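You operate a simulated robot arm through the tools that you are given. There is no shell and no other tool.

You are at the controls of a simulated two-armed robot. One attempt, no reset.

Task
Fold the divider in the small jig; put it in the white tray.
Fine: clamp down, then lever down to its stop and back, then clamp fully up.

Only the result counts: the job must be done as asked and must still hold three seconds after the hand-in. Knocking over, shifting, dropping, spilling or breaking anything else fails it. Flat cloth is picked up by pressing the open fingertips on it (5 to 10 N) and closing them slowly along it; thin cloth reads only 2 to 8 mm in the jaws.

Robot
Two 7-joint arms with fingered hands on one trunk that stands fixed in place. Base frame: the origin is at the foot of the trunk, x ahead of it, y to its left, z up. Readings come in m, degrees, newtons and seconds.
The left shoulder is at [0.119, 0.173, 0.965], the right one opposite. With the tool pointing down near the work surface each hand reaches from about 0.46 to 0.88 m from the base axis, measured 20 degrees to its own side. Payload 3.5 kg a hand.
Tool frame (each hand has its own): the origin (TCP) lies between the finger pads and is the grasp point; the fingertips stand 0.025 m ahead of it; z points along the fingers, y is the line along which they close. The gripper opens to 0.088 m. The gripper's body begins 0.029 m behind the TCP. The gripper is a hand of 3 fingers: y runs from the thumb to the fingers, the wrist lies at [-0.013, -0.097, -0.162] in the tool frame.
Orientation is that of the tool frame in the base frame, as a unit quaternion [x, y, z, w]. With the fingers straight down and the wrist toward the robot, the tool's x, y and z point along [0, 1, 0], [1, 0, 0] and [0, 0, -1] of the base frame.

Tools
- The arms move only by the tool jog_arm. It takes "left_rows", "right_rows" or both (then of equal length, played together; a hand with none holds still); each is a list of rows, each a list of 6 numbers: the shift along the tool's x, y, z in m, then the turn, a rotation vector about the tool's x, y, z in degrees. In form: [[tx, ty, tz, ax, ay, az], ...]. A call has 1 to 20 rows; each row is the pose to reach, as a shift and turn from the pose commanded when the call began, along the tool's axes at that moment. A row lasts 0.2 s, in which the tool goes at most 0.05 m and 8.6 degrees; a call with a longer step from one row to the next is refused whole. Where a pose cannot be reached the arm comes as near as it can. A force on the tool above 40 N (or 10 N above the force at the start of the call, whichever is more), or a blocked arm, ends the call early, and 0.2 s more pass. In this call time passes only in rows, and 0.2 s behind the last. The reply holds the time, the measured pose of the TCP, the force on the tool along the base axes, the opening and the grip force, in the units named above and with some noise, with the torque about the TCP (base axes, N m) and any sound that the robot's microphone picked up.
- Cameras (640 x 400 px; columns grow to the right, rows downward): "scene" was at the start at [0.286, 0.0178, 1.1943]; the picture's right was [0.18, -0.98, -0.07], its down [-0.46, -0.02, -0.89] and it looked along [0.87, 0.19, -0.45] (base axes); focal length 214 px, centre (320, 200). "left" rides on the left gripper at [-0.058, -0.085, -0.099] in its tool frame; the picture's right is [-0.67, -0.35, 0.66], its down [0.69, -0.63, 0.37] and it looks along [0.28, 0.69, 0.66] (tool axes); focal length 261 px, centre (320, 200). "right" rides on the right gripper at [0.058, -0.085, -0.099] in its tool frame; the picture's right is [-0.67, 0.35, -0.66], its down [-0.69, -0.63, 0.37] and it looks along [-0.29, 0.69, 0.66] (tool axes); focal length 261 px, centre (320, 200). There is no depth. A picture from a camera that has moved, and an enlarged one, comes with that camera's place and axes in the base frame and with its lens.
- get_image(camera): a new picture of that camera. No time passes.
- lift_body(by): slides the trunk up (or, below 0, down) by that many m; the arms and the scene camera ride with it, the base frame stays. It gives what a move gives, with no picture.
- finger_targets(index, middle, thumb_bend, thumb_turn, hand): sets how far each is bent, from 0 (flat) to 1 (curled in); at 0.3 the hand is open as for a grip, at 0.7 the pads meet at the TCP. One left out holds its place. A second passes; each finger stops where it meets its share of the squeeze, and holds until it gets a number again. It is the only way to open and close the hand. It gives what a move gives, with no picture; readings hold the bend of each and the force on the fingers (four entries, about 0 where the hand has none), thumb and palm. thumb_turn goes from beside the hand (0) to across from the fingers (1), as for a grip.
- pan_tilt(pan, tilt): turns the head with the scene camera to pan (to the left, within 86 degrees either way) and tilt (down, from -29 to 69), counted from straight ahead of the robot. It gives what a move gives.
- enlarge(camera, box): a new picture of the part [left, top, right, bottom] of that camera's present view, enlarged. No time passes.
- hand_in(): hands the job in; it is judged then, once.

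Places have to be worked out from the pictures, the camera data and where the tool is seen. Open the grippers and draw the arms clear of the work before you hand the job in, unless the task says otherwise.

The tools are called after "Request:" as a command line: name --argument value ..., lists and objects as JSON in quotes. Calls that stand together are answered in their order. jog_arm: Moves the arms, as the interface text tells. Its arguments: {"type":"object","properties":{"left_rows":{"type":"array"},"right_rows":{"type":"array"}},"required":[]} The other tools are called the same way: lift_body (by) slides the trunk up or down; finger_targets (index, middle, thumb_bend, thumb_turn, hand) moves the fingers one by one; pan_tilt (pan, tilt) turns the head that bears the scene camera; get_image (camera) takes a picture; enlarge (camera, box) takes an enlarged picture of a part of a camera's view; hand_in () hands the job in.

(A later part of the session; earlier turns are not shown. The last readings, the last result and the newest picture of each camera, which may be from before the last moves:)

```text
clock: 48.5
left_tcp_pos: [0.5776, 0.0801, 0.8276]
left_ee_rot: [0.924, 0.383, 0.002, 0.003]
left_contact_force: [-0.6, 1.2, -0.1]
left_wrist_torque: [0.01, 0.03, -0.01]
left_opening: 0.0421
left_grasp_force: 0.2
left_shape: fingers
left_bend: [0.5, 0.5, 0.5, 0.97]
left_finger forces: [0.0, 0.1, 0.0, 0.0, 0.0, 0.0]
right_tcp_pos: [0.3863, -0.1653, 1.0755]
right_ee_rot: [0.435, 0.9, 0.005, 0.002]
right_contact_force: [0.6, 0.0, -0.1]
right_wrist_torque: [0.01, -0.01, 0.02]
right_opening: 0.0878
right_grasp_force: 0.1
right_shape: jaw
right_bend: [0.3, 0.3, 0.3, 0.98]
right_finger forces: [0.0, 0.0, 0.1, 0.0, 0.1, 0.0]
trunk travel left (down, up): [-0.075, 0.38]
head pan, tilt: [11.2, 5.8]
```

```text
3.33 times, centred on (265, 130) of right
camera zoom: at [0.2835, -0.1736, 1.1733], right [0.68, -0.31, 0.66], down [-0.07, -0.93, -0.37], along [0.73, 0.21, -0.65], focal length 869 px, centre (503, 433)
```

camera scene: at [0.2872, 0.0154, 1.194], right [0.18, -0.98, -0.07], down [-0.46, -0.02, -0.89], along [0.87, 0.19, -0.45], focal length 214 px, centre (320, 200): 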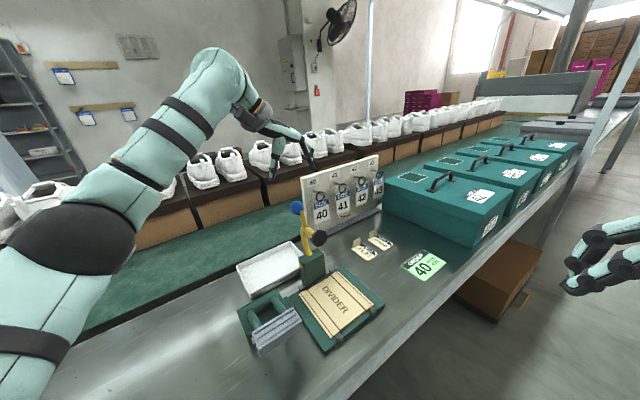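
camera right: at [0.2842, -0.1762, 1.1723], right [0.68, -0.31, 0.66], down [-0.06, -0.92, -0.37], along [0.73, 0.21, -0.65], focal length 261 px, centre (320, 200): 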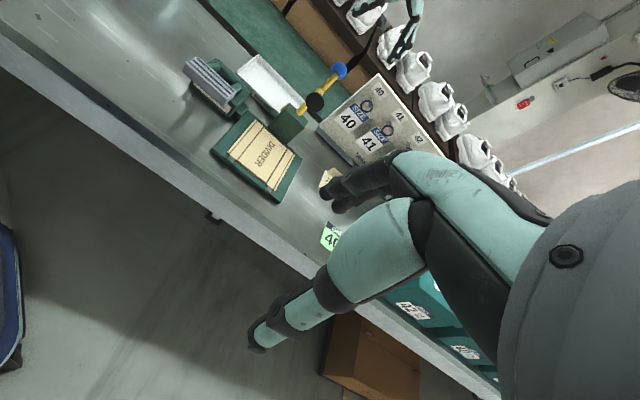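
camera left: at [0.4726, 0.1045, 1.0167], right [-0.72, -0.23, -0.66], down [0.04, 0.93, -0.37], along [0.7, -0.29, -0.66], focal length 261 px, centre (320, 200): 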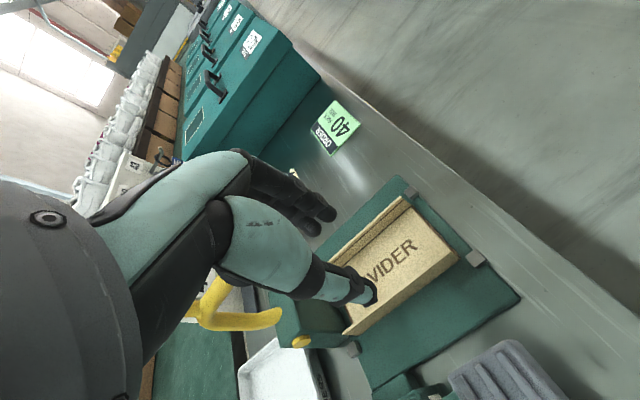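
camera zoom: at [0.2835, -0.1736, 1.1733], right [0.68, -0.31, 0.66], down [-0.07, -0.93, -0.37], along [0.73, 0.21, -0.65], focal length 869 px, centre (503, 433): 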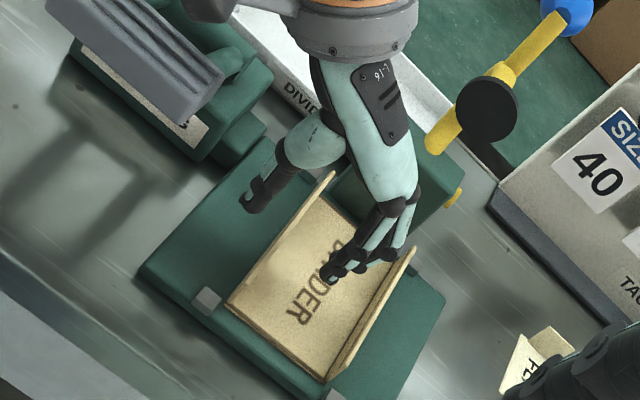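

The thumb is outside and both fingers are inside the left flap. I descend the last 27 mm so the pads overlap the flap.

Request:
jog_arm --left_rows '[[0, 0, 0.01, 0, 0, 0], [0, 0, 0.02, 0, 0, 0], [0, 0, 0.027, 0, 0, 0]]'

Request:
enlarge --camera "left" --box '[260, 170, 460, 350]'

Request:
enlarge --camera "scene" --box '[250, 250, 370, 350]'

Request:
enlarge --camera "right" --box '[200, 70, 330, 190]'

```text
clock: 49.3
left_tcp_pos: [0.5781, 0.0792, 0.8011]
left_ee_rot: [0.924, 0.382, 0.003, 0.003]
left_contact_force: [0.3, -0.5, -0.1]
left_wrist_torque: [0.02, 0.03, 0.01]
left_opening: 0.0421
left_grasp_force: 0.1
left_shape: fingers
left_bend: [0.5, 0.5, 0.5, 0.97]
left_finger forces: [0.0, 0.0, 0.0, 0.0, 0.0, 0.0]
right_tcp_pos: [0.3882, -0.1661, 1.077]
right_ee_rot: [0.436, 0.9, 0.005, 0.002]
right_contact_force: [-0.3, 0.0, 0.2]
right_wrist_torque: [0.0, 0.03, -0.01]
right_opening: 0.0877
right_grasp_force: 0.1
right_shape: jaw
right_bend: [0.3, 0.3, 0.3, 0.98]
right_finger forces: [0.1, 0.1, 0.0, 0.0, 0.0, 0.0]
trunk travel left (down, up): [-0.075, 0.38]
head pan, tilt: [11.2, 5.8]
```

```text
2.22 times, centred on (360, 260) of left
camera zoom: at [0.4757, 0.0992, 0.8996], right [-0.72, -0.23, -0.66], down [0.04, 0.93, -0.37], along [0.7, -0.29, -0.66], focal length 579 px, centre (231, 67)
```

zoom: 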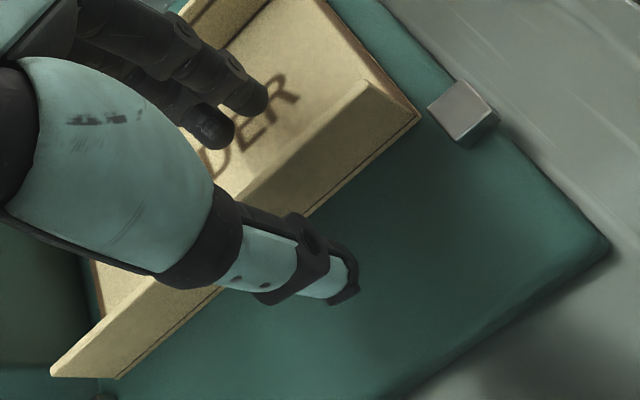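

```text
4.00 times, centred on (310, 300) of scene
camera zoom: at [0.2861, 0.0177, 1.1943], right [0.18, -0.98, -0.07], down [-0.46, -0.02, -0.89], along [0.87, 0.19, -0.45], focal length 858 px, centre (360, -200)
```

zoom: 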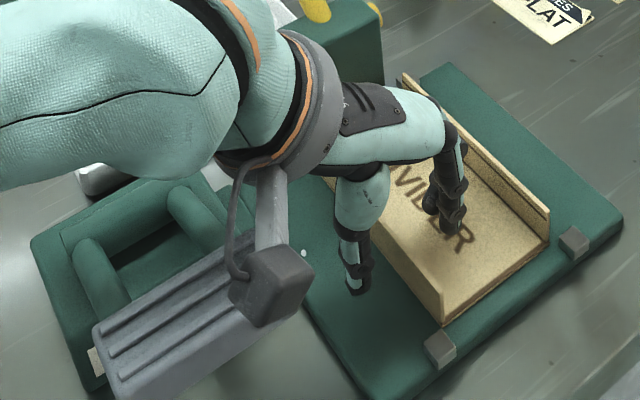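

```text
3.33 times, centred on (265, 130) of right
camera zoom: at [0.2833, -0.1737, 1.1734], right [0.68, -0.31, 0.66], down [-0.07, -0.93, -0.37], along [0.73, 0.21, -0.65], focal length 869 px, centre (503, 433)
```

zoom: 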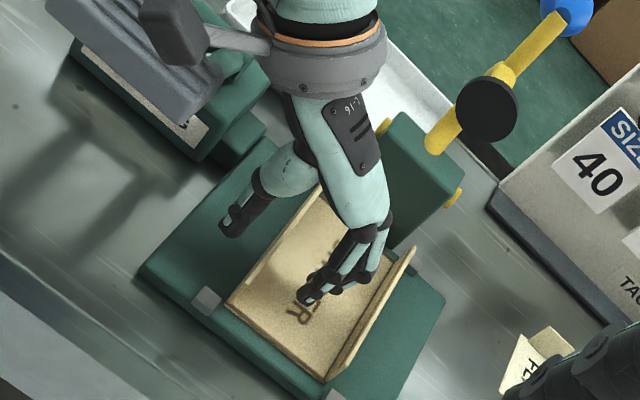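

No contact yet, and the camera housing clears the lever pad. I close slowly on the flap.

Request:
finger_targets --hand "left" --index 0.62 --middle 0.62 --thumb_bend 0.62

Request:
enlarge --camera "left" --box '[260, 170, 460, 350]'

Request:
enlarge --camera "right" --box '[220, 100, 320, 190]'

```text
clock: 50.3
left_tcp_pos: [0.5775, 0.0782, 0.803]
left_ee_rot: [0.924, 0.382, 0.002, 0.003]
left_contact_force: [1.1, 0.8, -0.5]
left_wrist_torque: [-0.02, -0.02, 0.03]
left_opening: 0.0161
left_grasp_force: 0.0
left_shape: fingers
left_bend: [0.62, 0.62, 0.62, 0.97]
left_finger forces: [0.0, 0.1, 0.0, 0.1, 0.1, 0.0]
right_tcp_pos: [0.3865, -0.1668, 1.0772]
right_ee_rot: [0.436, 0.9, 0.004, 0.003]
right_contact_force: [-1.0, 0.1, -0.7]
right_wrist_torque: [0.01, 0.0, -0.01]
right_opening: 0.088
right_grasp_force: 0.1
right_shape: jaw
right_bend: [0.3, 0.3, 0.3, 0.98]
right_finger forces: [0.0, 0.1, 0.1, 0.1, 0.0, 0.1]
trunk travel left (down, up): [-0.075, 0.38]
head pan, tilt: [11.2, 5.8]
```

```text
2.22 times, centred on (360, 260) of left
camera zoom: at [0.4757, 0.0991, 0.8998], right [-0.72, -0.23, -0.66], down [0.04, 0.93, -0.37], along [0.7, -0.29, -0.66], focal length 579 px, centre (231, 67)
```

zoom: 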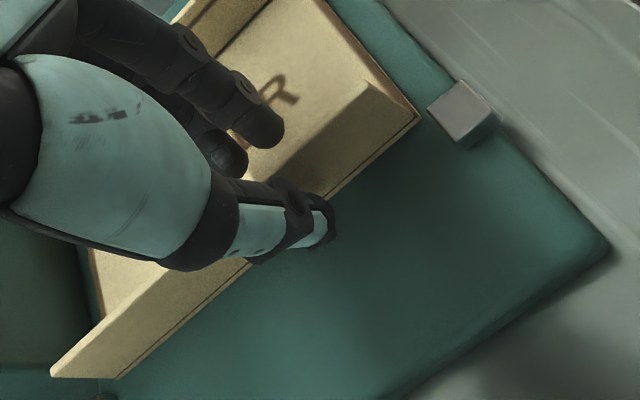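

```text
4.44 times, centred on (270, 145) of right
camera zoom: at [0.2832, -0.1737, 1.1734], right [0.68, -0.31, 0.66], down [-0.06, -0.93, -0.37], along [0.73, 0.21, -0.65], focal length 1158 px, centre (542, 444)
```

zoom: 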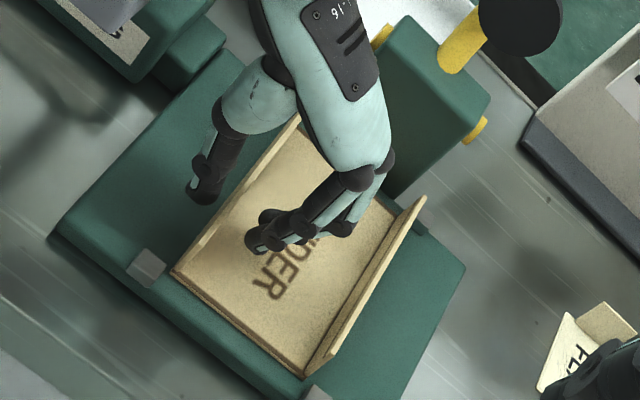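

The flap is between the tips. I close on to the pinch.

Request:
finger_targets --hand "left" --index 0.7 --middle 0.7 --thumb_bend 0.7

Request:
enlarge --camera "left" --box '[260, 170, 460, 350]'

Request:
enlarge --camera "right" --box '[220, 100, 320, 190]'

```text
clock: 51.3
left_tcp_pos: [0.578, 0.0794, 0.8009]
left_ee_rot: [0.924, 0.382, 0.002, 0.004]
left_contact_force: [-0.1, 0.4, 0.8]
left_wrist_torque: [0.02, 0.0, 0.0]
left_opening: 0.0003
left_grasp_force: 0.3
left_shape: fingers
left_bend: [0.69, 0.69, 0.69, 0.97]
left_finger forces: [0.3, 0.3, 0.0, 0.0, 0.7, 0.1]
right_tcp_pos: [0.3854, -0.1658, 1.0762]
right_ee_rot: [0.435, 0.9, 0.005, 0.002]
right_contact_force: [-0.5, 0.0, 0.5]
right_wrist_torque: [0.0, -0.01, -0.01]
right_opening: 0.0876
right_grasp_force: 0.1
right_shape: jaw
right_bend: [0.3, 0.3, 0.3, 0.98]
right_finger forces: [0.1, 0.0, 0.0, 0.0, 0.0, 0.0]
trunk travel left (down, up): [-0.075, 0.38]
head pan, tilt: [11.2, 5.8]
```

```text
2.22 times, centred on (360, 260) of left
camera zoom: at [0.4757, 0.0991, 0.8997], right [-0.72, -0.23, -0.66], down [0.04, 0.93, -0.37], along [0.7, -0.29, -0.66], focal length 579 px, centre (231, 67)
```

zoom: 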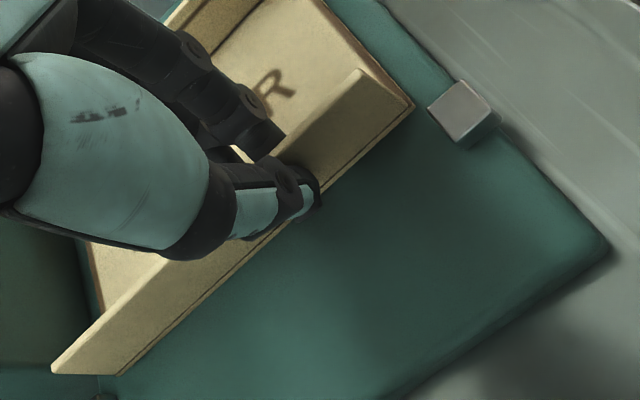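

```text
4.44 times, centred on (270, 145) of right
camera zoom: at [0.2833, -0.1737, 1.1734], right [0.68, -0.31, 0.66], down [-0.07, -0.93, -0.37], along [0.73, 0.21, -0.65], focal length 1158 px, centre (542, 444)
```

zoom: 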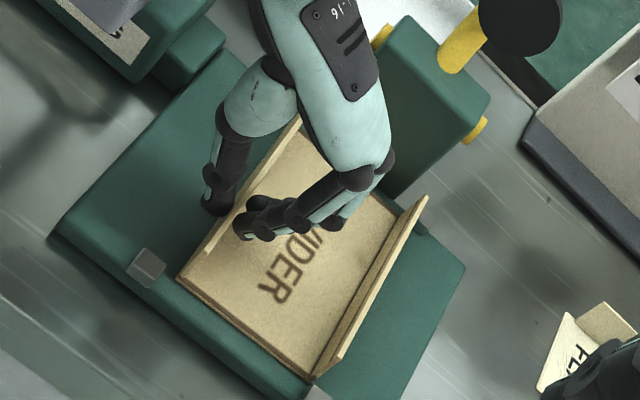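

The pads just touch the flap (0.3, 0.3 and 0.7 N). I squeeze more for a firm pinch.

Request:
finger_targets --hand "left" --index 0.76 --middle 0.76 --thumb_bend 0.76

Request:
enlarge --camera "left" --box '[260, 170, 460, 350]'

Request:
enlarge --camera "right" --box '[220, 100, 320, 190]'

```text
clock: 52.3
left_tcp_pos: [0.5763, 0.0787, 0.8015]
left_ee_rot: [0.924, 0.383, 0.002, 0.003]
left_contact_force: [-1.0, -1.2, -1.3]
left_wrist_torque: [0.0, 0.02, -0.04]
left_opening: 0.0
left_grasp_force: 8.1
left_shape: fingers
left_bend: [0.75, 0.75, 0.71, 0.97]
left_finger forces: [4.4, 3.6, 0.0, 0.0, 8.4, 0.1]
right_tcp_pos: [0.3866, -0.1655, 1.0766]
right_ee_rot: [0.435, 0.9, 0.005, 0.002]
right_contact_force: [0.3, 0.2, 1.0]
right_wrist_torque: [-0.02, -0.01, -0.02]
right_opening: 0.088
right_grasp_force: 0.0
right_shape: jaw
right_bend: [0.3, 0.3, 0.3, 0.98]
right_finger forces: [0.0, 0.0, 0.0, 0.0, 0.1, 0.0]
trunk travel left (down, up): [-0.075, 0.38]
head pan, tilt: [11.2, 5.8]
```

```text
2.22 times, centred on (360, 260) of left
camera zoom: at [0.4756, 0.099, 0.8998], right [-0.72, -0.23, -0.66], down [0.04, 0.93, -0.37], along [0.7, -0.29, -0.66], focal length 579 px, centre (231, 67)
```

zoom: 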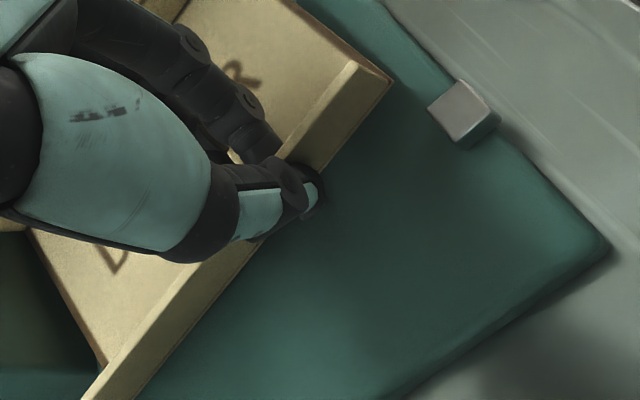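

```text
4.44 times, centred on (270, 145) of right
camera zoom: at [0.2831, -0.1738, 1.1734], right [0.68, -0.31, 0.66], down [-0.06, -0.93, -0.37], along [0.73, 0.21, -0.65], focal length 1158 px, centre (542, 444)
```

zoom: 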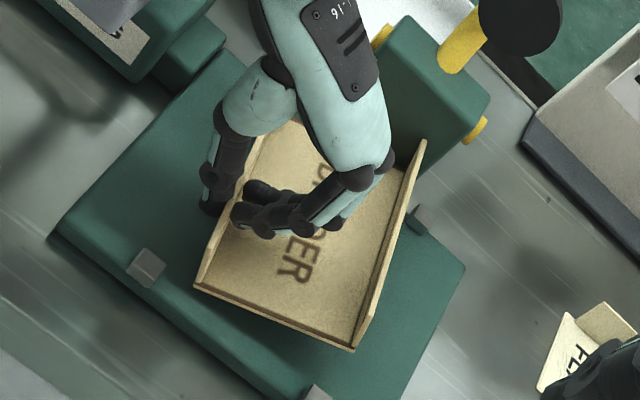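

The pinch holds firmly (8 N), and the divider has turned about 12° to align with the pads, which I will allow for. I lift it straight up 30 mm slowly and check.

Request:
jog_arm --left_rows '[[0, 0, -0.005, 0, 0, 0], [0, 0, -0.01, 0, 0, 0], [0, 0, -0.016, 0, 0, 0], [0, 0, -0.023, 0, 0, 0], [0, 0, -0.03, 0, 0, 0]]'

Request:
get_image --camera "left"

Request:
enlarge --camera "right" --box '[200, 70, 330, 190]'

Request:
enlarge --camera "scene" --box '[240, 210, 400, 350]'

```text
clock: 53.5
left_tcp_pos: [0.5776, 0.078, 0.8312]
left_ee_rot: [0.924, 0.383, 0.001, 0.004]
left_contact_force: [-2.9, -0.9, -0.1]
left_wrist_torque: [-0.05, 0.08, -0.04]
left_opening: 0.0
left_grasp_force: 7.3
left_shape: fingers
left_bend: [0.75, 0.75, 0.71, 0.96]
left_finger forces: [4.4, 2.5, 0.1, 0.0, 8.5, 0.0]
right_tcp_pos: [0.3855, -0.1662, 1.0774]
right_ee_rot: [0.435, 0.9, 0.005, 0.002]
right_contact_force: [0.4, -0.5, -0.1]
right_wrist_torque: [0.02, -0.04, 0.02]
right_opening: 0.0879
right_grasp_force: 0.0
right_shape: jaw
right_bend: [0.3, 0.3, 0.3, 0.98]
right_finger forces: [0.0, 0.0, 0.1, 0.0, 0.0, 0.0]
trunk travel left (down, up): [-0.075, 0.38]
head pan, tilt: [11.2, 5.8]
```

```text
taken
camera left: at [0.4753, 0.0984, 0.9291], right [-0.72, -0.23, -0.66], down [0.04, 0.93, -0.37], along [0.7, -0.29, -0.66], focal length 261 px, centre (320, 200)
```

left: 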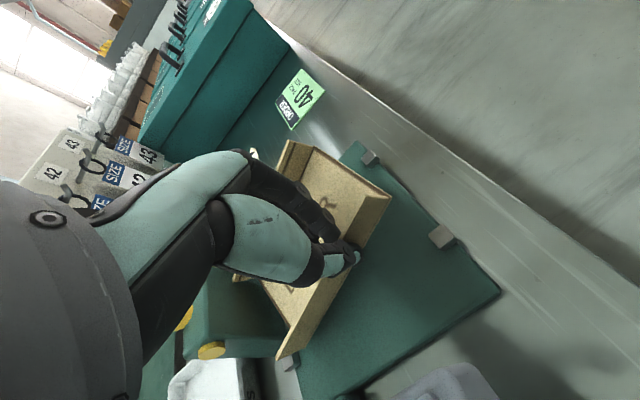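

```text
3.33 times, centred on (265, 130) of right
camera zoom: at [0.2828, -0.174, 1.1735], right [0.68, -0.31, 0.66], down [-0.06, -0.93, -0.37], along [0.73, 0.21, -0.65], focal length 869 px, centre (503, 433)
```

zoom: 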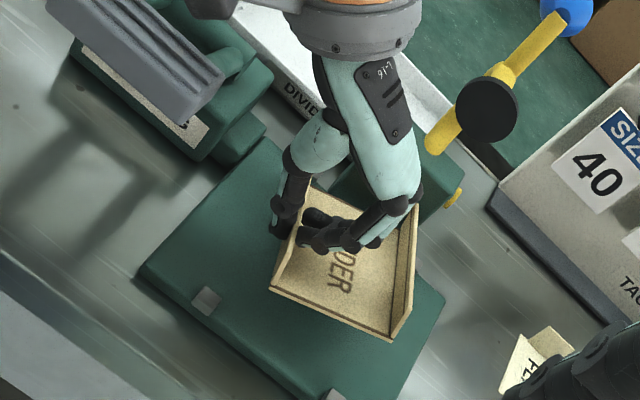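

```text
2.86 times, centred on (320, 280) of scene
camera zoom: at [0.2856, 0.0174, 1.1945], right [0.18, -0.98, -0.07], down [-0.46, -0.02, -0.89], along [0.87, 0.19, -0.45], focal length 613 px, centre (320, -29)
```

zoom: 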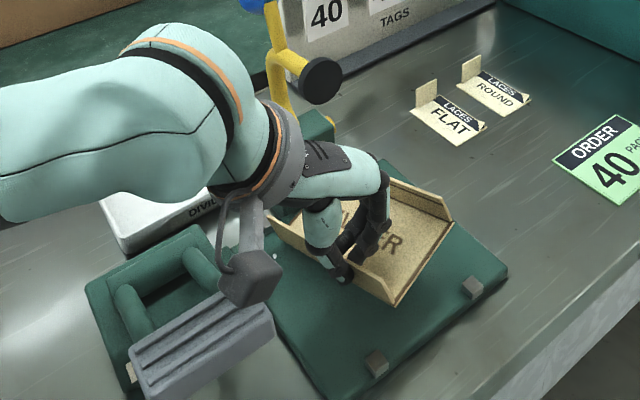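

The divider is up but seems to rub the clamp block at its back end (about -3 N sideways). I move forward, away from the block, while rising slightly.

Request:
jog_arm --left_rows '[[-0.01, 0, -0.003, 0, 0, 0], [-0.025, 0, -0.006, 0, 0, 0], [-0.04, 0, -0.01, 0, 0, 0], [-0.055, 0, -0.015, 0, 0, 0], [-0.065, 0, -0.03, 0, 0, 0]]'

Request:
get_image --camera "left"

Request:
enlarge --camera "right" --box '[180, 70, 330, 210]'

Request:
enlarge --camera "scene" --box '[240, 210, 420, 370]'

```text
clock: 54.7
left_tcp_pos: [0.531, 0.0323, 0.8615]
left_ee_rot: [0.924, 0.383, 0.002, 0.003]
left_contact_force: [0.0, -0.4, 0.3]
left_wrist_torque: [0.0, 0.02, 0.01]
left_opening: 0.0
left_grasp_force: 7.8
left_shape: fingers
left_bend: [0.75, 0.76, 0.71, 0.96]
left_finger forces: [6.3, 1.1, 0.0, 0.1, 7.6, 0.0]
right_tcp_pos: [0.3864, -0.1665, 1.0777]
right_ee_rot: [0.435, 0.9, 0.005, 0.003]
right_contact_force: [0.0, -0.4, 0.1]
right_wrist_torque: [0.02, 0.01, 0.03]
right_opening: 0.088
right_grasp_force: 0.0
right_shape: jaw
right_bend: [0.3, 0.3, 0.3, 0.98]
right_finger forces: [0.0, 0.0, 0.0, 0.0, 0.0, 0.1]
trunk travel left (down, up): [-0.075, 0.38]
head pan, tilt: [11.2, 5.8]
```

```text
taken
camera left: at [0.4297, 0.0523, 0.9597], right [-0.72, -0.23, -0.66], down [0.04, 0.93, -0.37], along [0.7, -0.29, -0.66], focal length 261 px, centre (320, 200)
```

left: 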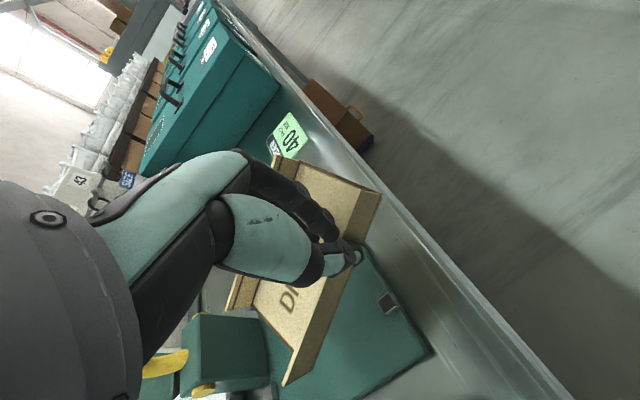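

```text
2.86 times, centred on (255, 140) of right
camera zoom: at [0.2829, -0.174, 1.1735], right [0.68, -0.31, 0.66], down [-0.06, -0.93, -0.37], along [0.73, 0.21, -0.65], focal length 745 px, centre (506, 371)
```

zoom: 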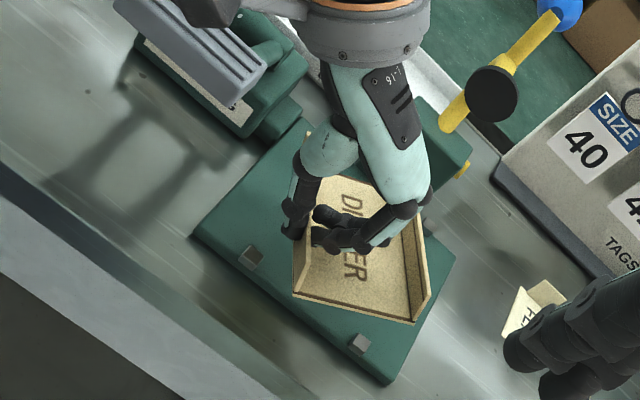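

```text
2.50 times, centred on (330, 290) of scene
camera zoom: at [0.2857, 0.0174, 1.1945], right [0.18, -0.98, -0.07], down [-0.46, -0.02, -0.89], along [0.87, 0.19, -0.45], focal length 536 px, centre (295, -25)
```

zoom: 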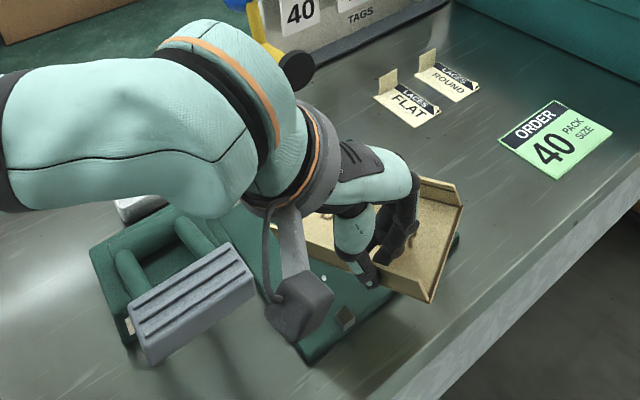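

The divider is held level and free (forces near 0) with its channel shape intact, turned roughly 25° relative to the hand. I enlarge to measure its pose in the hand.

Request:
enlarge --camera "left" --box '[210, 140, 430, 400]'

Request:
enlarge --camera "right" --box '[250, 110, 340, 190]'

Request:
enlarge --camera "scene" --box '[320, 260, 430, 340]'

```text
1.54 times, centred on (320, 270) of left
camera zoom: at [0.4297, 0.0523, 0.9597], right [-0.72, -0.23, -0.66], down [0.04, 0.93, -0.37], along [0.7, -0.29, -0.66], focal length 401 px, centre (320, 92)
```

zoom: 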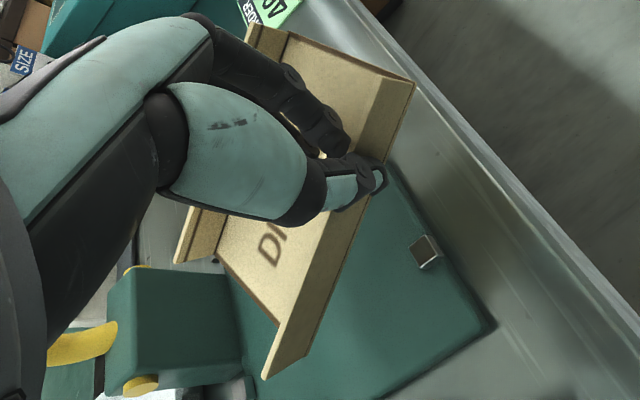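

```text
5.00 times, centred on (295, 150) of right
camera zoom: at [0.2829, -0.174, 1.1735], right [0.68, -0.31, 0.66], down [-0.06, -0.93, -0.37], along [0.73, 0.21, -0.65], focal length 1303 px, centre (445, 450)
```

zoom: 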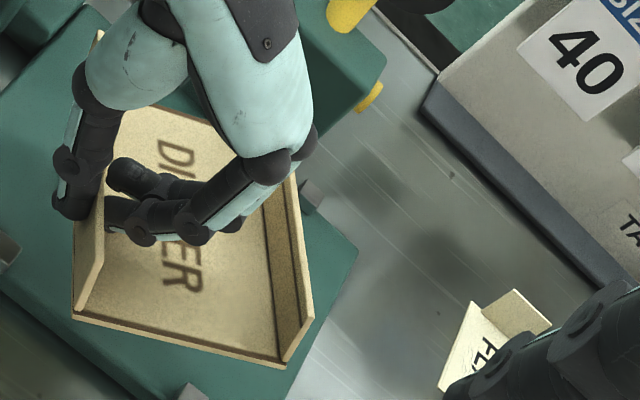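

```text
5.00 times, centred on (375, 300) of scene
camera zoom: at [0.2857, 0.0174, 1.1945], right [0.18, -0.98, -0.07], down [-0.46, -0.02, -0.89], along [0.87, 0.19, -0.45], focal length 1072 px, centre (45, -300)
```

zoom: 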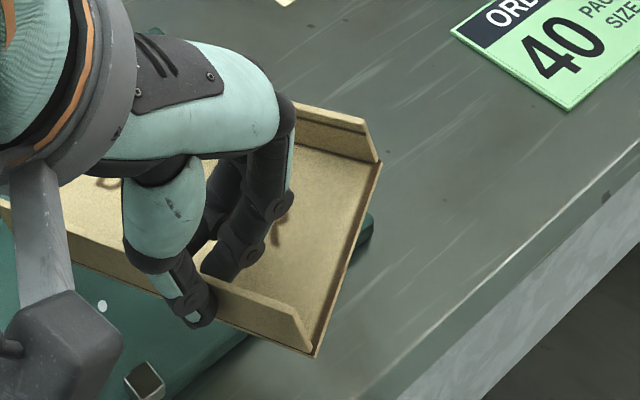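

The divider's near bottom front corner is at about [0.514, -0.007, 0.831] and the far one at [0.580, -0.033, 0.849]. So it is yawed about 23.5° from its jig pose, with a slight 14° tilt and the pinch about 22 mm forward of its centre. To clear the clamp I go straight up first.

Request:
jog_arm --left_rows '[[0, 0, -0.03, 0, 0, 0], [0, 0, -0.07, 0, 0, 0], [0, 0, -0.11, 0, 0, 0], [0, 0, -0.15, 0, 0, 0], [0, 0, -0.19, 0, 0, 0], [0, 0, -0.2, 0, 0, 0]]'

Request:
get_image --camera "scene"

Request:
get_image --camera "left"

Request:
get_image --camera "right"

```text
clock: 56.1
left_tcp_pos: [0.5278, 0.0323, 1.0603]
left_ee_rot: [0.924, 0.382, 0.002, 0.003]
left_contact_force: [0.4, -0.8, -0.4]
left_wrist_torque: [-0.04, 0.01, 0.02]
left_opening: 0.0
left_grasp_force: 7.7
left_shape: fingers
left_bend: [0.75, 0.76, 0.71, 0.96]
left_finger forces: [6.8, 0.7, 0.0, 0.0, 7.5, 0.1]
right_tcp_pos: [0.3875, -0.1655, 1.0772]
right_ee_rot: [0.436, 0.9, 0.004, 0.002]
right_contact_force: [-0.3, -0.2, 0.2]
right_wrist_torque: [-0.02, 0.0, -0.02]
right_opening: 0.0879
right_grasp_force: 0.0
right_shape: jaw
right_bend: [0.3, 0.3, 0.3, 0.98]
right_finger forces: [0.1, 0.0, 0.0, 0.1, 0.0, 0.1]
trunk travel left (down, up): [-0.075, 0.38]
head pan, tilt: [11.2, 5.8]
```

```text
taken
camera scene: at [0.2863, 0.0177, 1.1942], right [0.18, -0.98, -0.07], down [-0.46, -0.02, -0.89], along [0.87, 0.19, -0.45], focal length 214 px, centre (320, 200)
```

scene: 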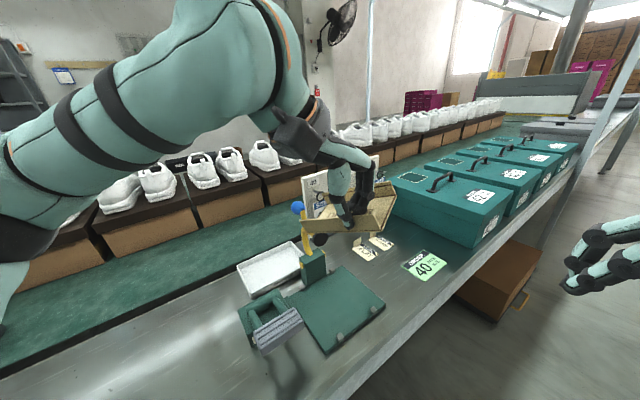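

```text
taken
camera left: at [0.4273, 0.0528, 1.1592], right [-0.72, -0.23, -0.66], down [0.04, 0.93, -0.37], along [0.7, -0.29, -0.66], focal length 261 px, centre (320, 200)
```

left: 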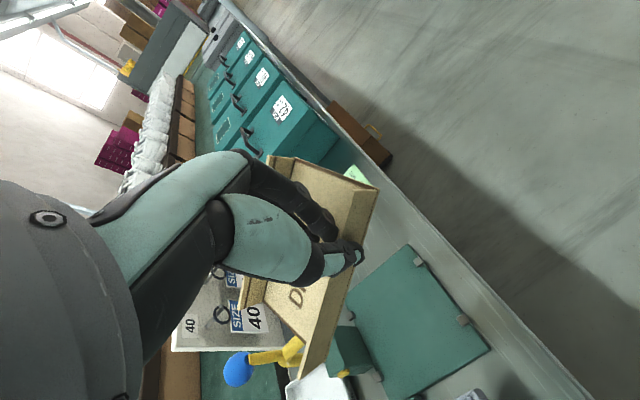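

```text
taken
camera right: at [0.2835, -0.1737, 1.1732], right [0.68, -0.31, 0.66], down [-0.07, -0.93, -0.37], along [0.73, 0.21, -0.65], focal length 261 px, centre (320, 200)
```

right: 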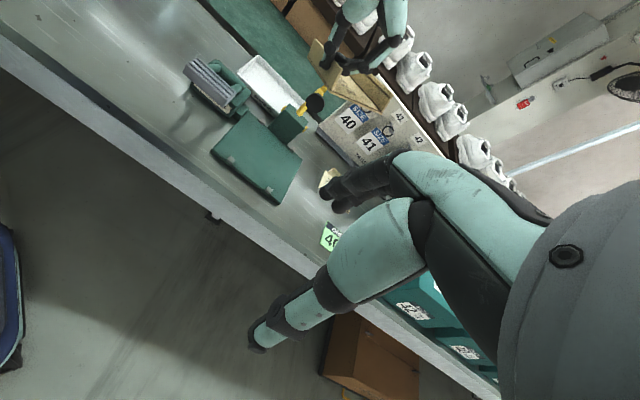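

The divider is safely held above everything. I carry it over the tray in an arc, turning the hand 66.5° counter-clockwise and staying high above the clamp knob.

Request:
jog_arm --left_rows '[[0, 0, -0.03, 0, 0, 0], [0.01, 0, -0.04, 0, 0, -5], [0.03, -0.006, -0.04, 0, 0, -11], [0.055, -0.013, -0.04, 0, 0, -18], [0.085, -0.02, -0.04, 0, 0, -25], [0.115, -0.028, -0.04, 0, 0, -32], [0.145, -0.036, -0.04, 0, 0, -39], [0.175, -0.044, -0.04, 0, 0, -46], [0.205, -0.052, -0.04, 0, 0, -53], [0.235, -0.059, -0.04, 0, 0, -60], [0.2517, -0.0622, -0.04, 0, 0, -66.5]]'

Request:
get_image --camera "scene"

Request:
get_image --camera "left"

Request:
enlarge --camera "right" --box '[180, 0, 420, 140]'

```text
clock: 58.5
left_tcp_pos: [0.6658, 0.2554, 1.1015]
left_ee_rot: [0.562, 0.827, 0.0, 0.003]
left_contact_force: [-0.9, -0.5, -0.6]
left_wrist_torque: [-0.01, -0.01, 0.0]
left_opening: 0.0
left_grasp_force: 7.8
left_shape: fingers
left_bend: [0.75, 0.76, 0.71, 0.96]
left_finger forces: [6.8, 0.6, 0.0, 0.0, 7.6, 0.1]
right_tcp_pos: [0.3875, -0.165, 1.0757]
right_ee_rot: [0.435, 0.9, 0.005, 0.003]
right_contact_force: [-0.4, -0.5, 0.5]
right_wrist_torque: [-0.01, 0.0, 0.0]
right_opening: 0.0881
right_grasp_force: 0.0
right_shape: jaw
right_bend: [0.3, 0.3, 0.3, 0.98]
right_finger forces: [0.0, 0.0, 0.1, 0.0, 0.1, 0.1]
trunk travel left (down, up): [-0.075, 0.38]
head pan, tilt: [11.2, 5.8]
```

```text
taken
camera scene: at [0.2863, 0.0175, 1.1943], right [0.18, -0.98, -0.07], down [-0.46, -0.02, -0.89], along [0.87, 0.19, -0.45], focal length 214 px, centre (320, 200)
```

scene: 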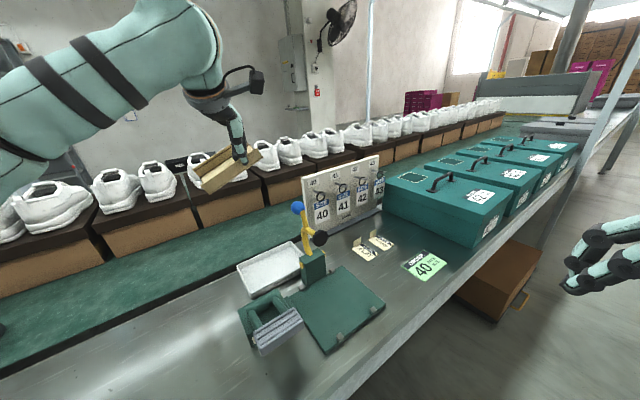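

```text
taken
camera left: at [0.6066, 0.171, 1.201], right [-0.07, -0.75, -0.65], down [-0.84, 0.4, -0.37], along [0.54, 0.52, -0.66], focal length 261 px, centre (320, 200)
```

left: 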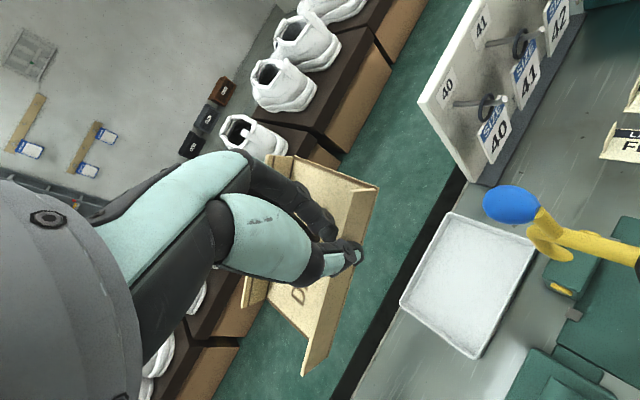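

```text
2.67 times, centred on (300, 70) of right
camera zoom: at [0.2835, -0.1739, 1.1733], right [0.68, -0.31, 0.66], down [-0.07, -0.93, -0.37], along [0.73, 0.21, -0.65], focal length 695 px, centre (373, 547)
```

zoom: 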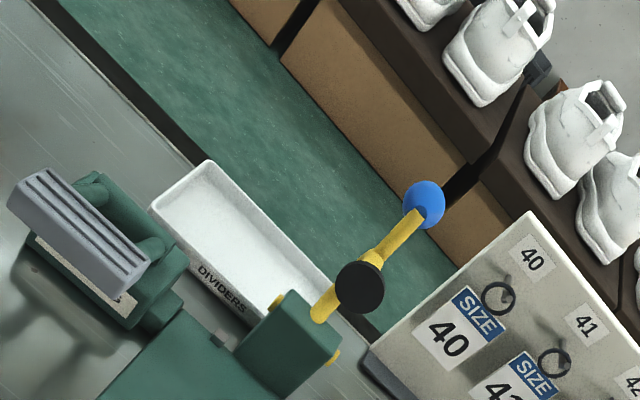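

The hand is over the tray area at height with yaw 21.6°. I enlarge to measure the divider's pose before lowering.

Request:
enlarge --camera "left" --box '[230, 140, 560, 390]'

Request:
enlarge --camera "scene" --box '[170, 90, 290, 200]'

```text
1.60 times, centred on (395, 265) of left
camera zoom: at [0.6066, 0.171, 1.201], right [-0.07, -0.75, -0.65], down [-0.84, 0.4, -0.37], along [0.54, 0.52, -0.66], focal length 417 px, centre (200, 96)
```

zoom: 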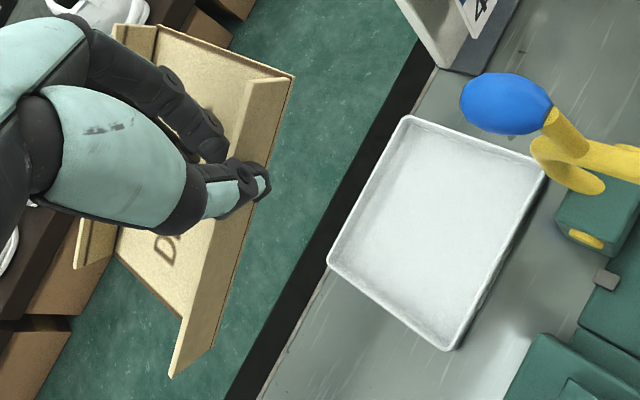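

```text
3.64 times, centred on (230, 145) of scene
camera zoom: at [0.2863, 0.0175, 1.1943], right [0.18, -0.98, -0.07], down [-0.46, -0.02, -0.89], along [0.87, 0.19, -0.45], focal length 780 px, centre (647, 400)
```

zoom: 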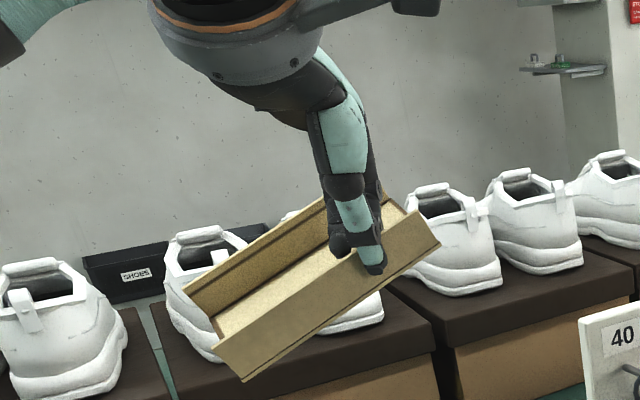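

The divider lies along the tray's long direction but its left (−q) end hangs about 45 mm lower than the other. That end will touch first and level itself as I lower. I shift to the final xy (p≈0.653, q≈0.331), still high, and check the alignment above the tray.

Request:
jog_arm --left_rows '[[-0.012, 0.006, 0, 0, 0, 0], [-0.024, 0.012, 0, 0, 0, 0], [-0.0368, 0.0177, 0, 0, 0, 0], [-0.0368, 0.0177, 0.02, 0, 0, 0], [-0.0368, 0.0177, 0.04, 0, 0, 0]]'

Request:
enlarge --camera "left" --box '[230, 140, 560, 390]'

Request:
enlarge --camera "scene" --box '[190, 110, 350, 290]'

Request:
enlarge --camera "right" --box '[200, 0, 400, 140]'

```text
clock: 59.7
left_tcp_pos: [0.6961, 0.229, 1.0611]
left_ee_rot: [0.563, 0.826, 0.0, 0.005]
left_contact_force: [0.3, -0.3, 0.2]
left_wrist_torque: [-0.03, 0.0, 0.0]
left_opening: 0.0
left_grasp_force: 7.2
left_shape: fingers
left_bend: [0.75, 0.76, 0.71, 0.96]
left_finger forces: [6.8, 0.6, 0.0, 0.1, 7.5, 0.0]
right_tcp_pos: [0.3875, -0.1656, 1.0761]
right_ee_rot: [0.436, 0.9, 0.005, 0.002]
right_contact_force: [-0.3, -0.6, -0.2]
right_wrist_torque: [-0.02, 0.02, 0.0]
right_opening: 0.0878
right_grasp_force: 0.0
right_shape: jaw
right_bend: [0.3, 0.3, 0.3, 0.98]
right_finger forces: [0.1, 0.1, 0.0, 0.1, 0.1, 0.0]
trunk travel left (down, up): [-0.075, 0.38]
head pan, tilt: [11.2, 5.8]
```

```text
1.60 times, centred on (395, 265) of left
camera zoom: at [0.6379, 0.145, 1.1603], right [-0.08, -0.75, -0.65], down [-0.84, 0.41, -0.37], along [0.54, 0.52, -0.66], focal length 417 px, centre (200, 96)
```

zoom: 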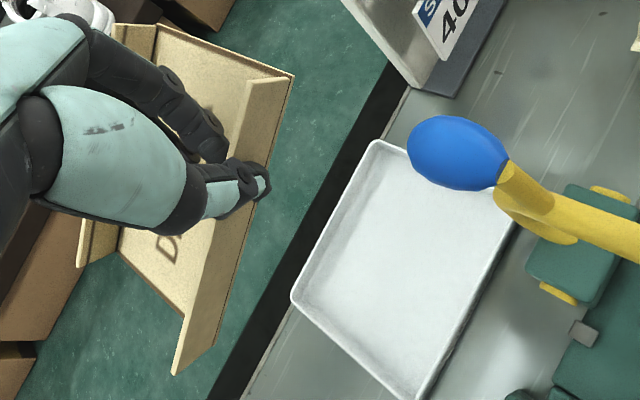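

```text
2.22 times, centred on (270, 200) of scene
camera zoom: at [0.2865, 0.0177, 1.1942], right [0.18, -0.98, -0.07], down [-0.46, -0.02, -0.89], along [0.87, 0.19, -0.45], focal length 477 px, centre (431, 200)
```

zoom: 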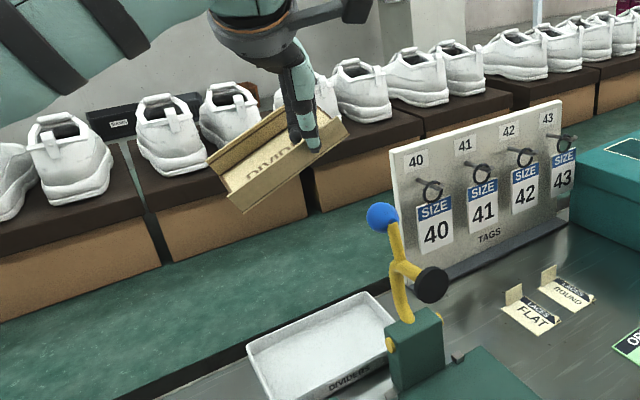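

```text
2.86 times, centred on (300, 70) of right
camera zoom: at [0.2837, -0.1737, 1.1732], right [0.68, -0.31, 0.66], down [-0.07, -0.93, -0.37], along [0.73, 0.21, -0.65], focal length 745 px, centre (377, 571)
```

zoom: 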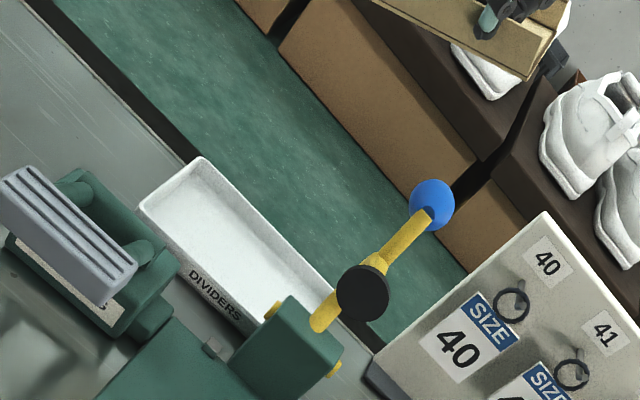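

The clearance between my wrist camera and the raised clamp foot would be only a few millimetres if I set down here. So I will first lay the divider flat on the free table left of the tray and re-pinch it nearer its centre. I move it there and start down.

Request:
jog_arm --left_rows '[[0.03, -0.017, 0, 0, 0, 0], [0.067, -0.0375, 0, 0, 0, 0], [0.1, -0.056, 0, 0, 0, 0], [0.133, -0.075, 0, 0, 0, 0], [0.166, -0.094, 0, 0, 0, 0], [0.1994, -0.1125, 0, 0, 0, 0], [0.1994, -0.1125, 0.04, 0, 0, 0], [0.1994, -0.1125, 0.08, 0, 0, 0], [0.1994, -0.1125, 0.12, 0, 0, 0], [0.1994, -0.1125, 0.16, 0, 0, 0]]'

Request:
get_image --camera "scene"

Request:
get_image --camera "left"

Request:
enlarge --camera "right" --box '[100, 0, 300, 140]'

```text
clock: 61.9
left_tcp_pos: [0.518, 0.3688, 0.8998]
left_ee_rot: [0.563, 0.826, -0.001, 0.005]
left_contact_force: [-0.1, -0.6, 0.5]
left_wrist_torque: [0.0, 0.01, 0.01]
left_opening: 0.0001
left_grasp_force: 7.3
left_shape: fingers
left_bend: [0.75, 0.76, 0.71, 0.96]
left_finger forces: [6.9, 0.2, 0.1, 0.0, 7.1, 0.0]
right_tcp_pos: [0.3867, -0.1657, 1.0761]
right_ee_rot: [0.436, 0.9, 0.005, 0.003]
right_contact_force: [-0.3, 0.7, 0.5]
right_wrist_torque: [0.02, -0.03, -0.05]
right_opening: 0.0877
right_grasp_force: 0.1
right_shape: jaw
right_bend: [0.3, 0.3, 0.3, 0.98]
right_finger forces: [0.0, 0.0, 0.1, 0.0, 0.1, 0.0]
trunk travel left (down, up): [-0.075, 0.38]
head pan, tilt: [11.2, 5.8]
```

```text
taken
camera scene: at [0.2866, 0.0181, 1.1941], right [0.18, -0.98, -0.07], down [-0.46, -0.02, -0.89], along [0.87, 0.19, -0.45], focal length 214 px, centre (320, 200)
```

scene: 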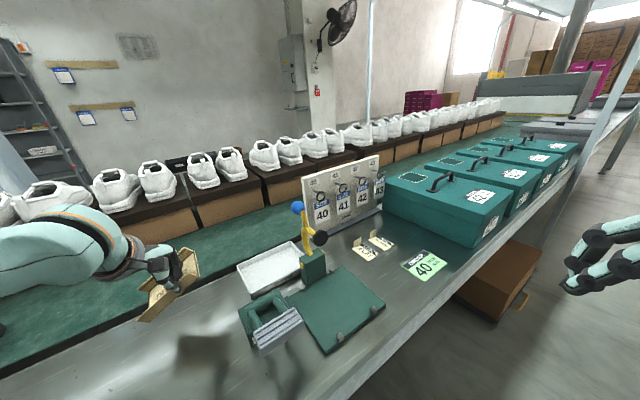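

```text
taken
camera left: at [0.4604, 0.2847, 0.9989], right [-0.07, -0.75, -0.65], down [-0.83, 0.4, -0.37], along [0.55, 0.52, -0.66], focal length 261 px, centre (320, 200)
```

left: 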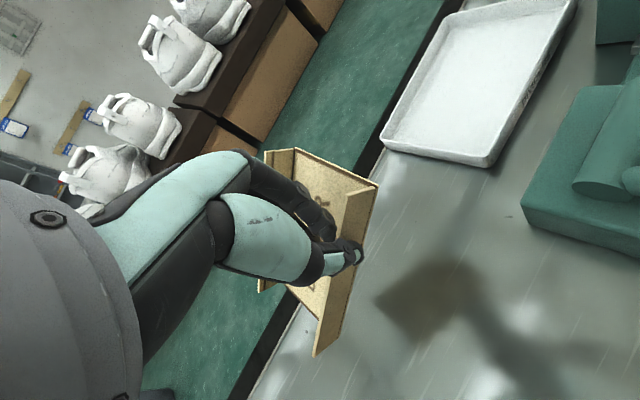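

```text
2.86 times, centred on (200, 70) of right
camera zoom: at [0.2838, -0.1733, 1.1732], right [0.68, -0.31, 0.66], down [-0.07, -0.93, -0.37], along [0.73, 0.21, -0.65], focal length 745 px, centre (663, 571)
```

zoom: 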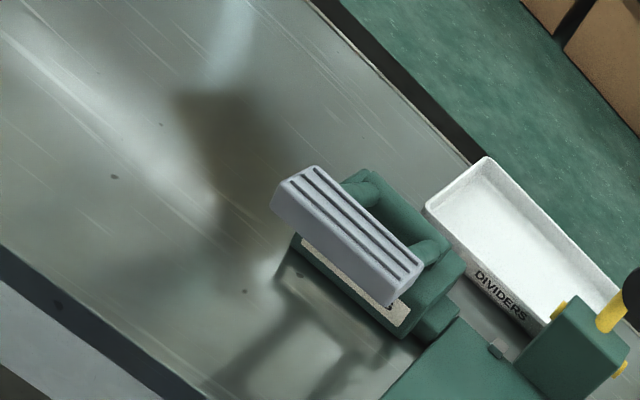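

The table below is free and the divider's far side stays clear of the back edge. I shift 2 cm toward me and lower close to the table.

Request:
jog_arm --left_rows '[[-0.004, -0.009, 0.02, 0, 0, 0], [-0.008, -0.0184, 0.04, 0, 0, 0], [-0.008, -0.0184, 0.06, 0, 0, 0], [-0.008, -0.0184, 0.075, 0, 0, 0]]'

Request:
get_image --camera "left"

Request:
enlarge --camera "scene" --box '[100, 220, 260, 360]'

```text
clock: 62.9
left_tcp_pos: [0.503, 0.3552, 0.8241]
left_ee_rot: [0.563, 0.827, 0.0, 0.003]
left_contact_force: [-0.3, 0.7, -0.1]
left_wrist_torque: [0.04, 0.0, 0.01]
left_opening: 0.0001
left_grasp_force: 8.1
left_shape: fingers
left_bend: [0.75, 0.76, 0.71, 0.96]
left_finger forces: [6.1, 2.5, 0.0, 0.1, 7.5, 0.0]
right_tcp_pos: [0.3873, -0.1664, 1.0763]
right_ee_rot: [0.435, 0.9, 0.005, 0.003]
right_contact_force: [0.0, -0.5, 1.0]
right_wrist_torque: [-0.02, -0.01, 0.0]
right_opening: 0.0876
right_grasp_force: 0.3
right_shape: jaw
right_bend: [0.3, 0.3, 0.3, 0.98]
right_finger forces: [0.1, 0.1, 0.0, 0.0, 0.0, 0.0]
trunk travel left (down, up): [-0.075, 0.38]
head pan, tilt: [11.2, 5.8]
```

```text
taken
camera left: at [0.4441, 0.271, 0.9237], right [-0.07, -0.75, -0.65], down [-0.84, 0.4, -0.37], along [0.55, 0.52, -0.66], focal length 261 px, centre (320, 200)
```

left: 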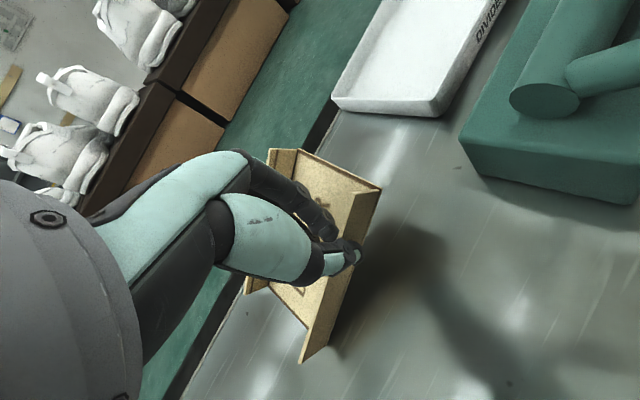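

```text
2.86 times, centred on (180, 290) of scene
camera zoom: at [0.2862, 0.0178, 1.1943], right [0.18, -0.98, -0.07], down [-0.46, -0.02, -0.89], along [0.87, 0.19, -0.45], focal length 613 px, centre (720, -57)
```

zoom: 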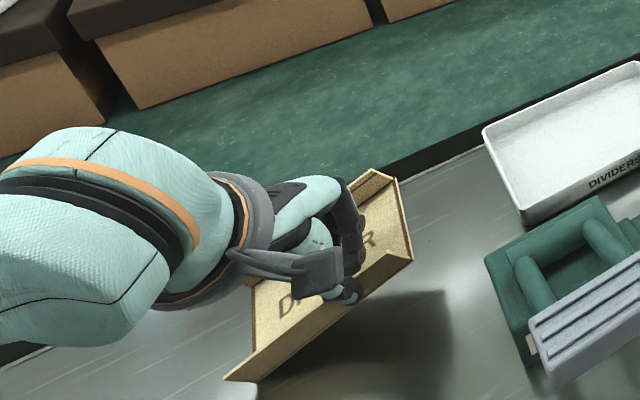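

The low end is just touching the table. I lower gently in 5 mm steps so the divider levels itself.

Request:
jog_arm --left_rows '[[0, 0, 0.005, 0, 0, 0], [0, 0, 0.01, 0, 0, 0], [0, 0, 0.015, 0, 0, 0], [0, 0, 0.02, 0, 0, 0]]'

Request:
enlarge --camera "left" --box '[230, 130, 430, 370]'

Request:
enlarge --camera "scene" --box '[100, 220, 260, 360]'

```text
clock: 63.9
left_tcp_pos: [0.5039, 0.3554, 0.8053]
left_ee_rot: [0.563, 0.827, 0.0, 0.004]
left_contact_force: [-0.5, 0.3, 0.9]
left_wrist_torque: [0.05, 0.09, -0.01]
left_opening: 0.0
left_grasp_force: 9.3
left_shape: fingers
left_bend: [0.75, 0.77, 0.71, 0.96]
left_finger forces: [5.4, 5.1, 0.0, 0.0, 7.8, 0.0]
right_tcp_pos: [0.3848, -0.1652, 1.0774]
right_ee_rot: [0.436, 0.9, 0.005, 0.003]
right_contact_force: [-0.6, 0.7, 0.2]
right_wrist_torque: [-0.02, -0.02, -0.01]
right_opening: 0.0879
right_grasp_force: 0.0
right_shape: jaw
right_bend: [0.3, 0.3, 0.3, 0.98]
right_finger forces: [0.0, 0.0, 0.1, 0.0, 0.0, 0.1]
trunk travel left (down, up): [-0.075, 0.38]
head pan, tilt: [11.2, 5.8]
```

```text
1.67 times, centred on (330, 250) of left
camera zoom: at [0.445, 0.2717, 0.9047], right [-0.07, -0.75, -0.65], down [-0.83, 0.41, -0.37], along [0.55, 0.52, -0.66], focal length 434 px, centre (303, 117)
```

zoom: 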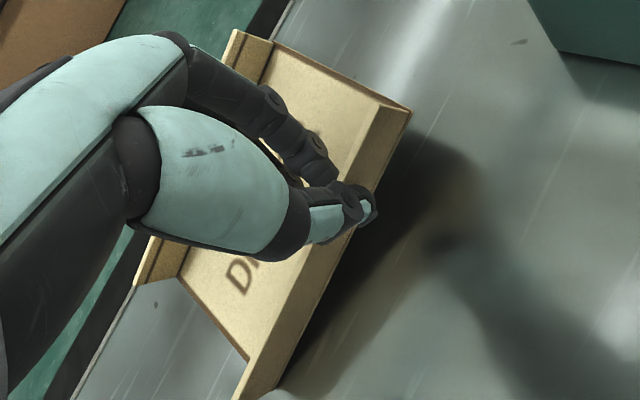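

```text
2.86 times, centred on (180, 290) of scene
camera zoom: at [0.286, 0.0177, 1.1943], right [0.18, -0.98, -0.07], down [-0.46, -0.02, -0.89], along [0.87, 0.19, -0.45], focal length 613 px, centre (720, -57)
```

zoom: 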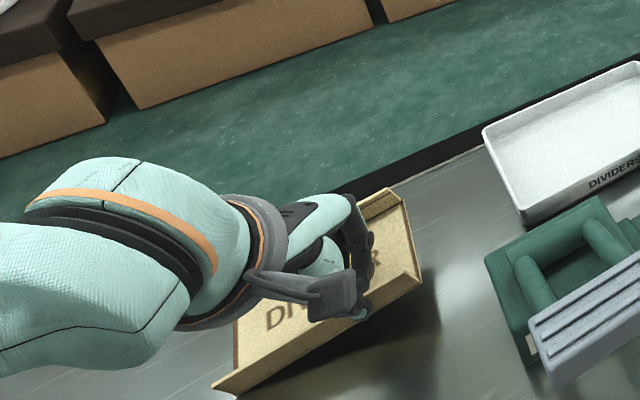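

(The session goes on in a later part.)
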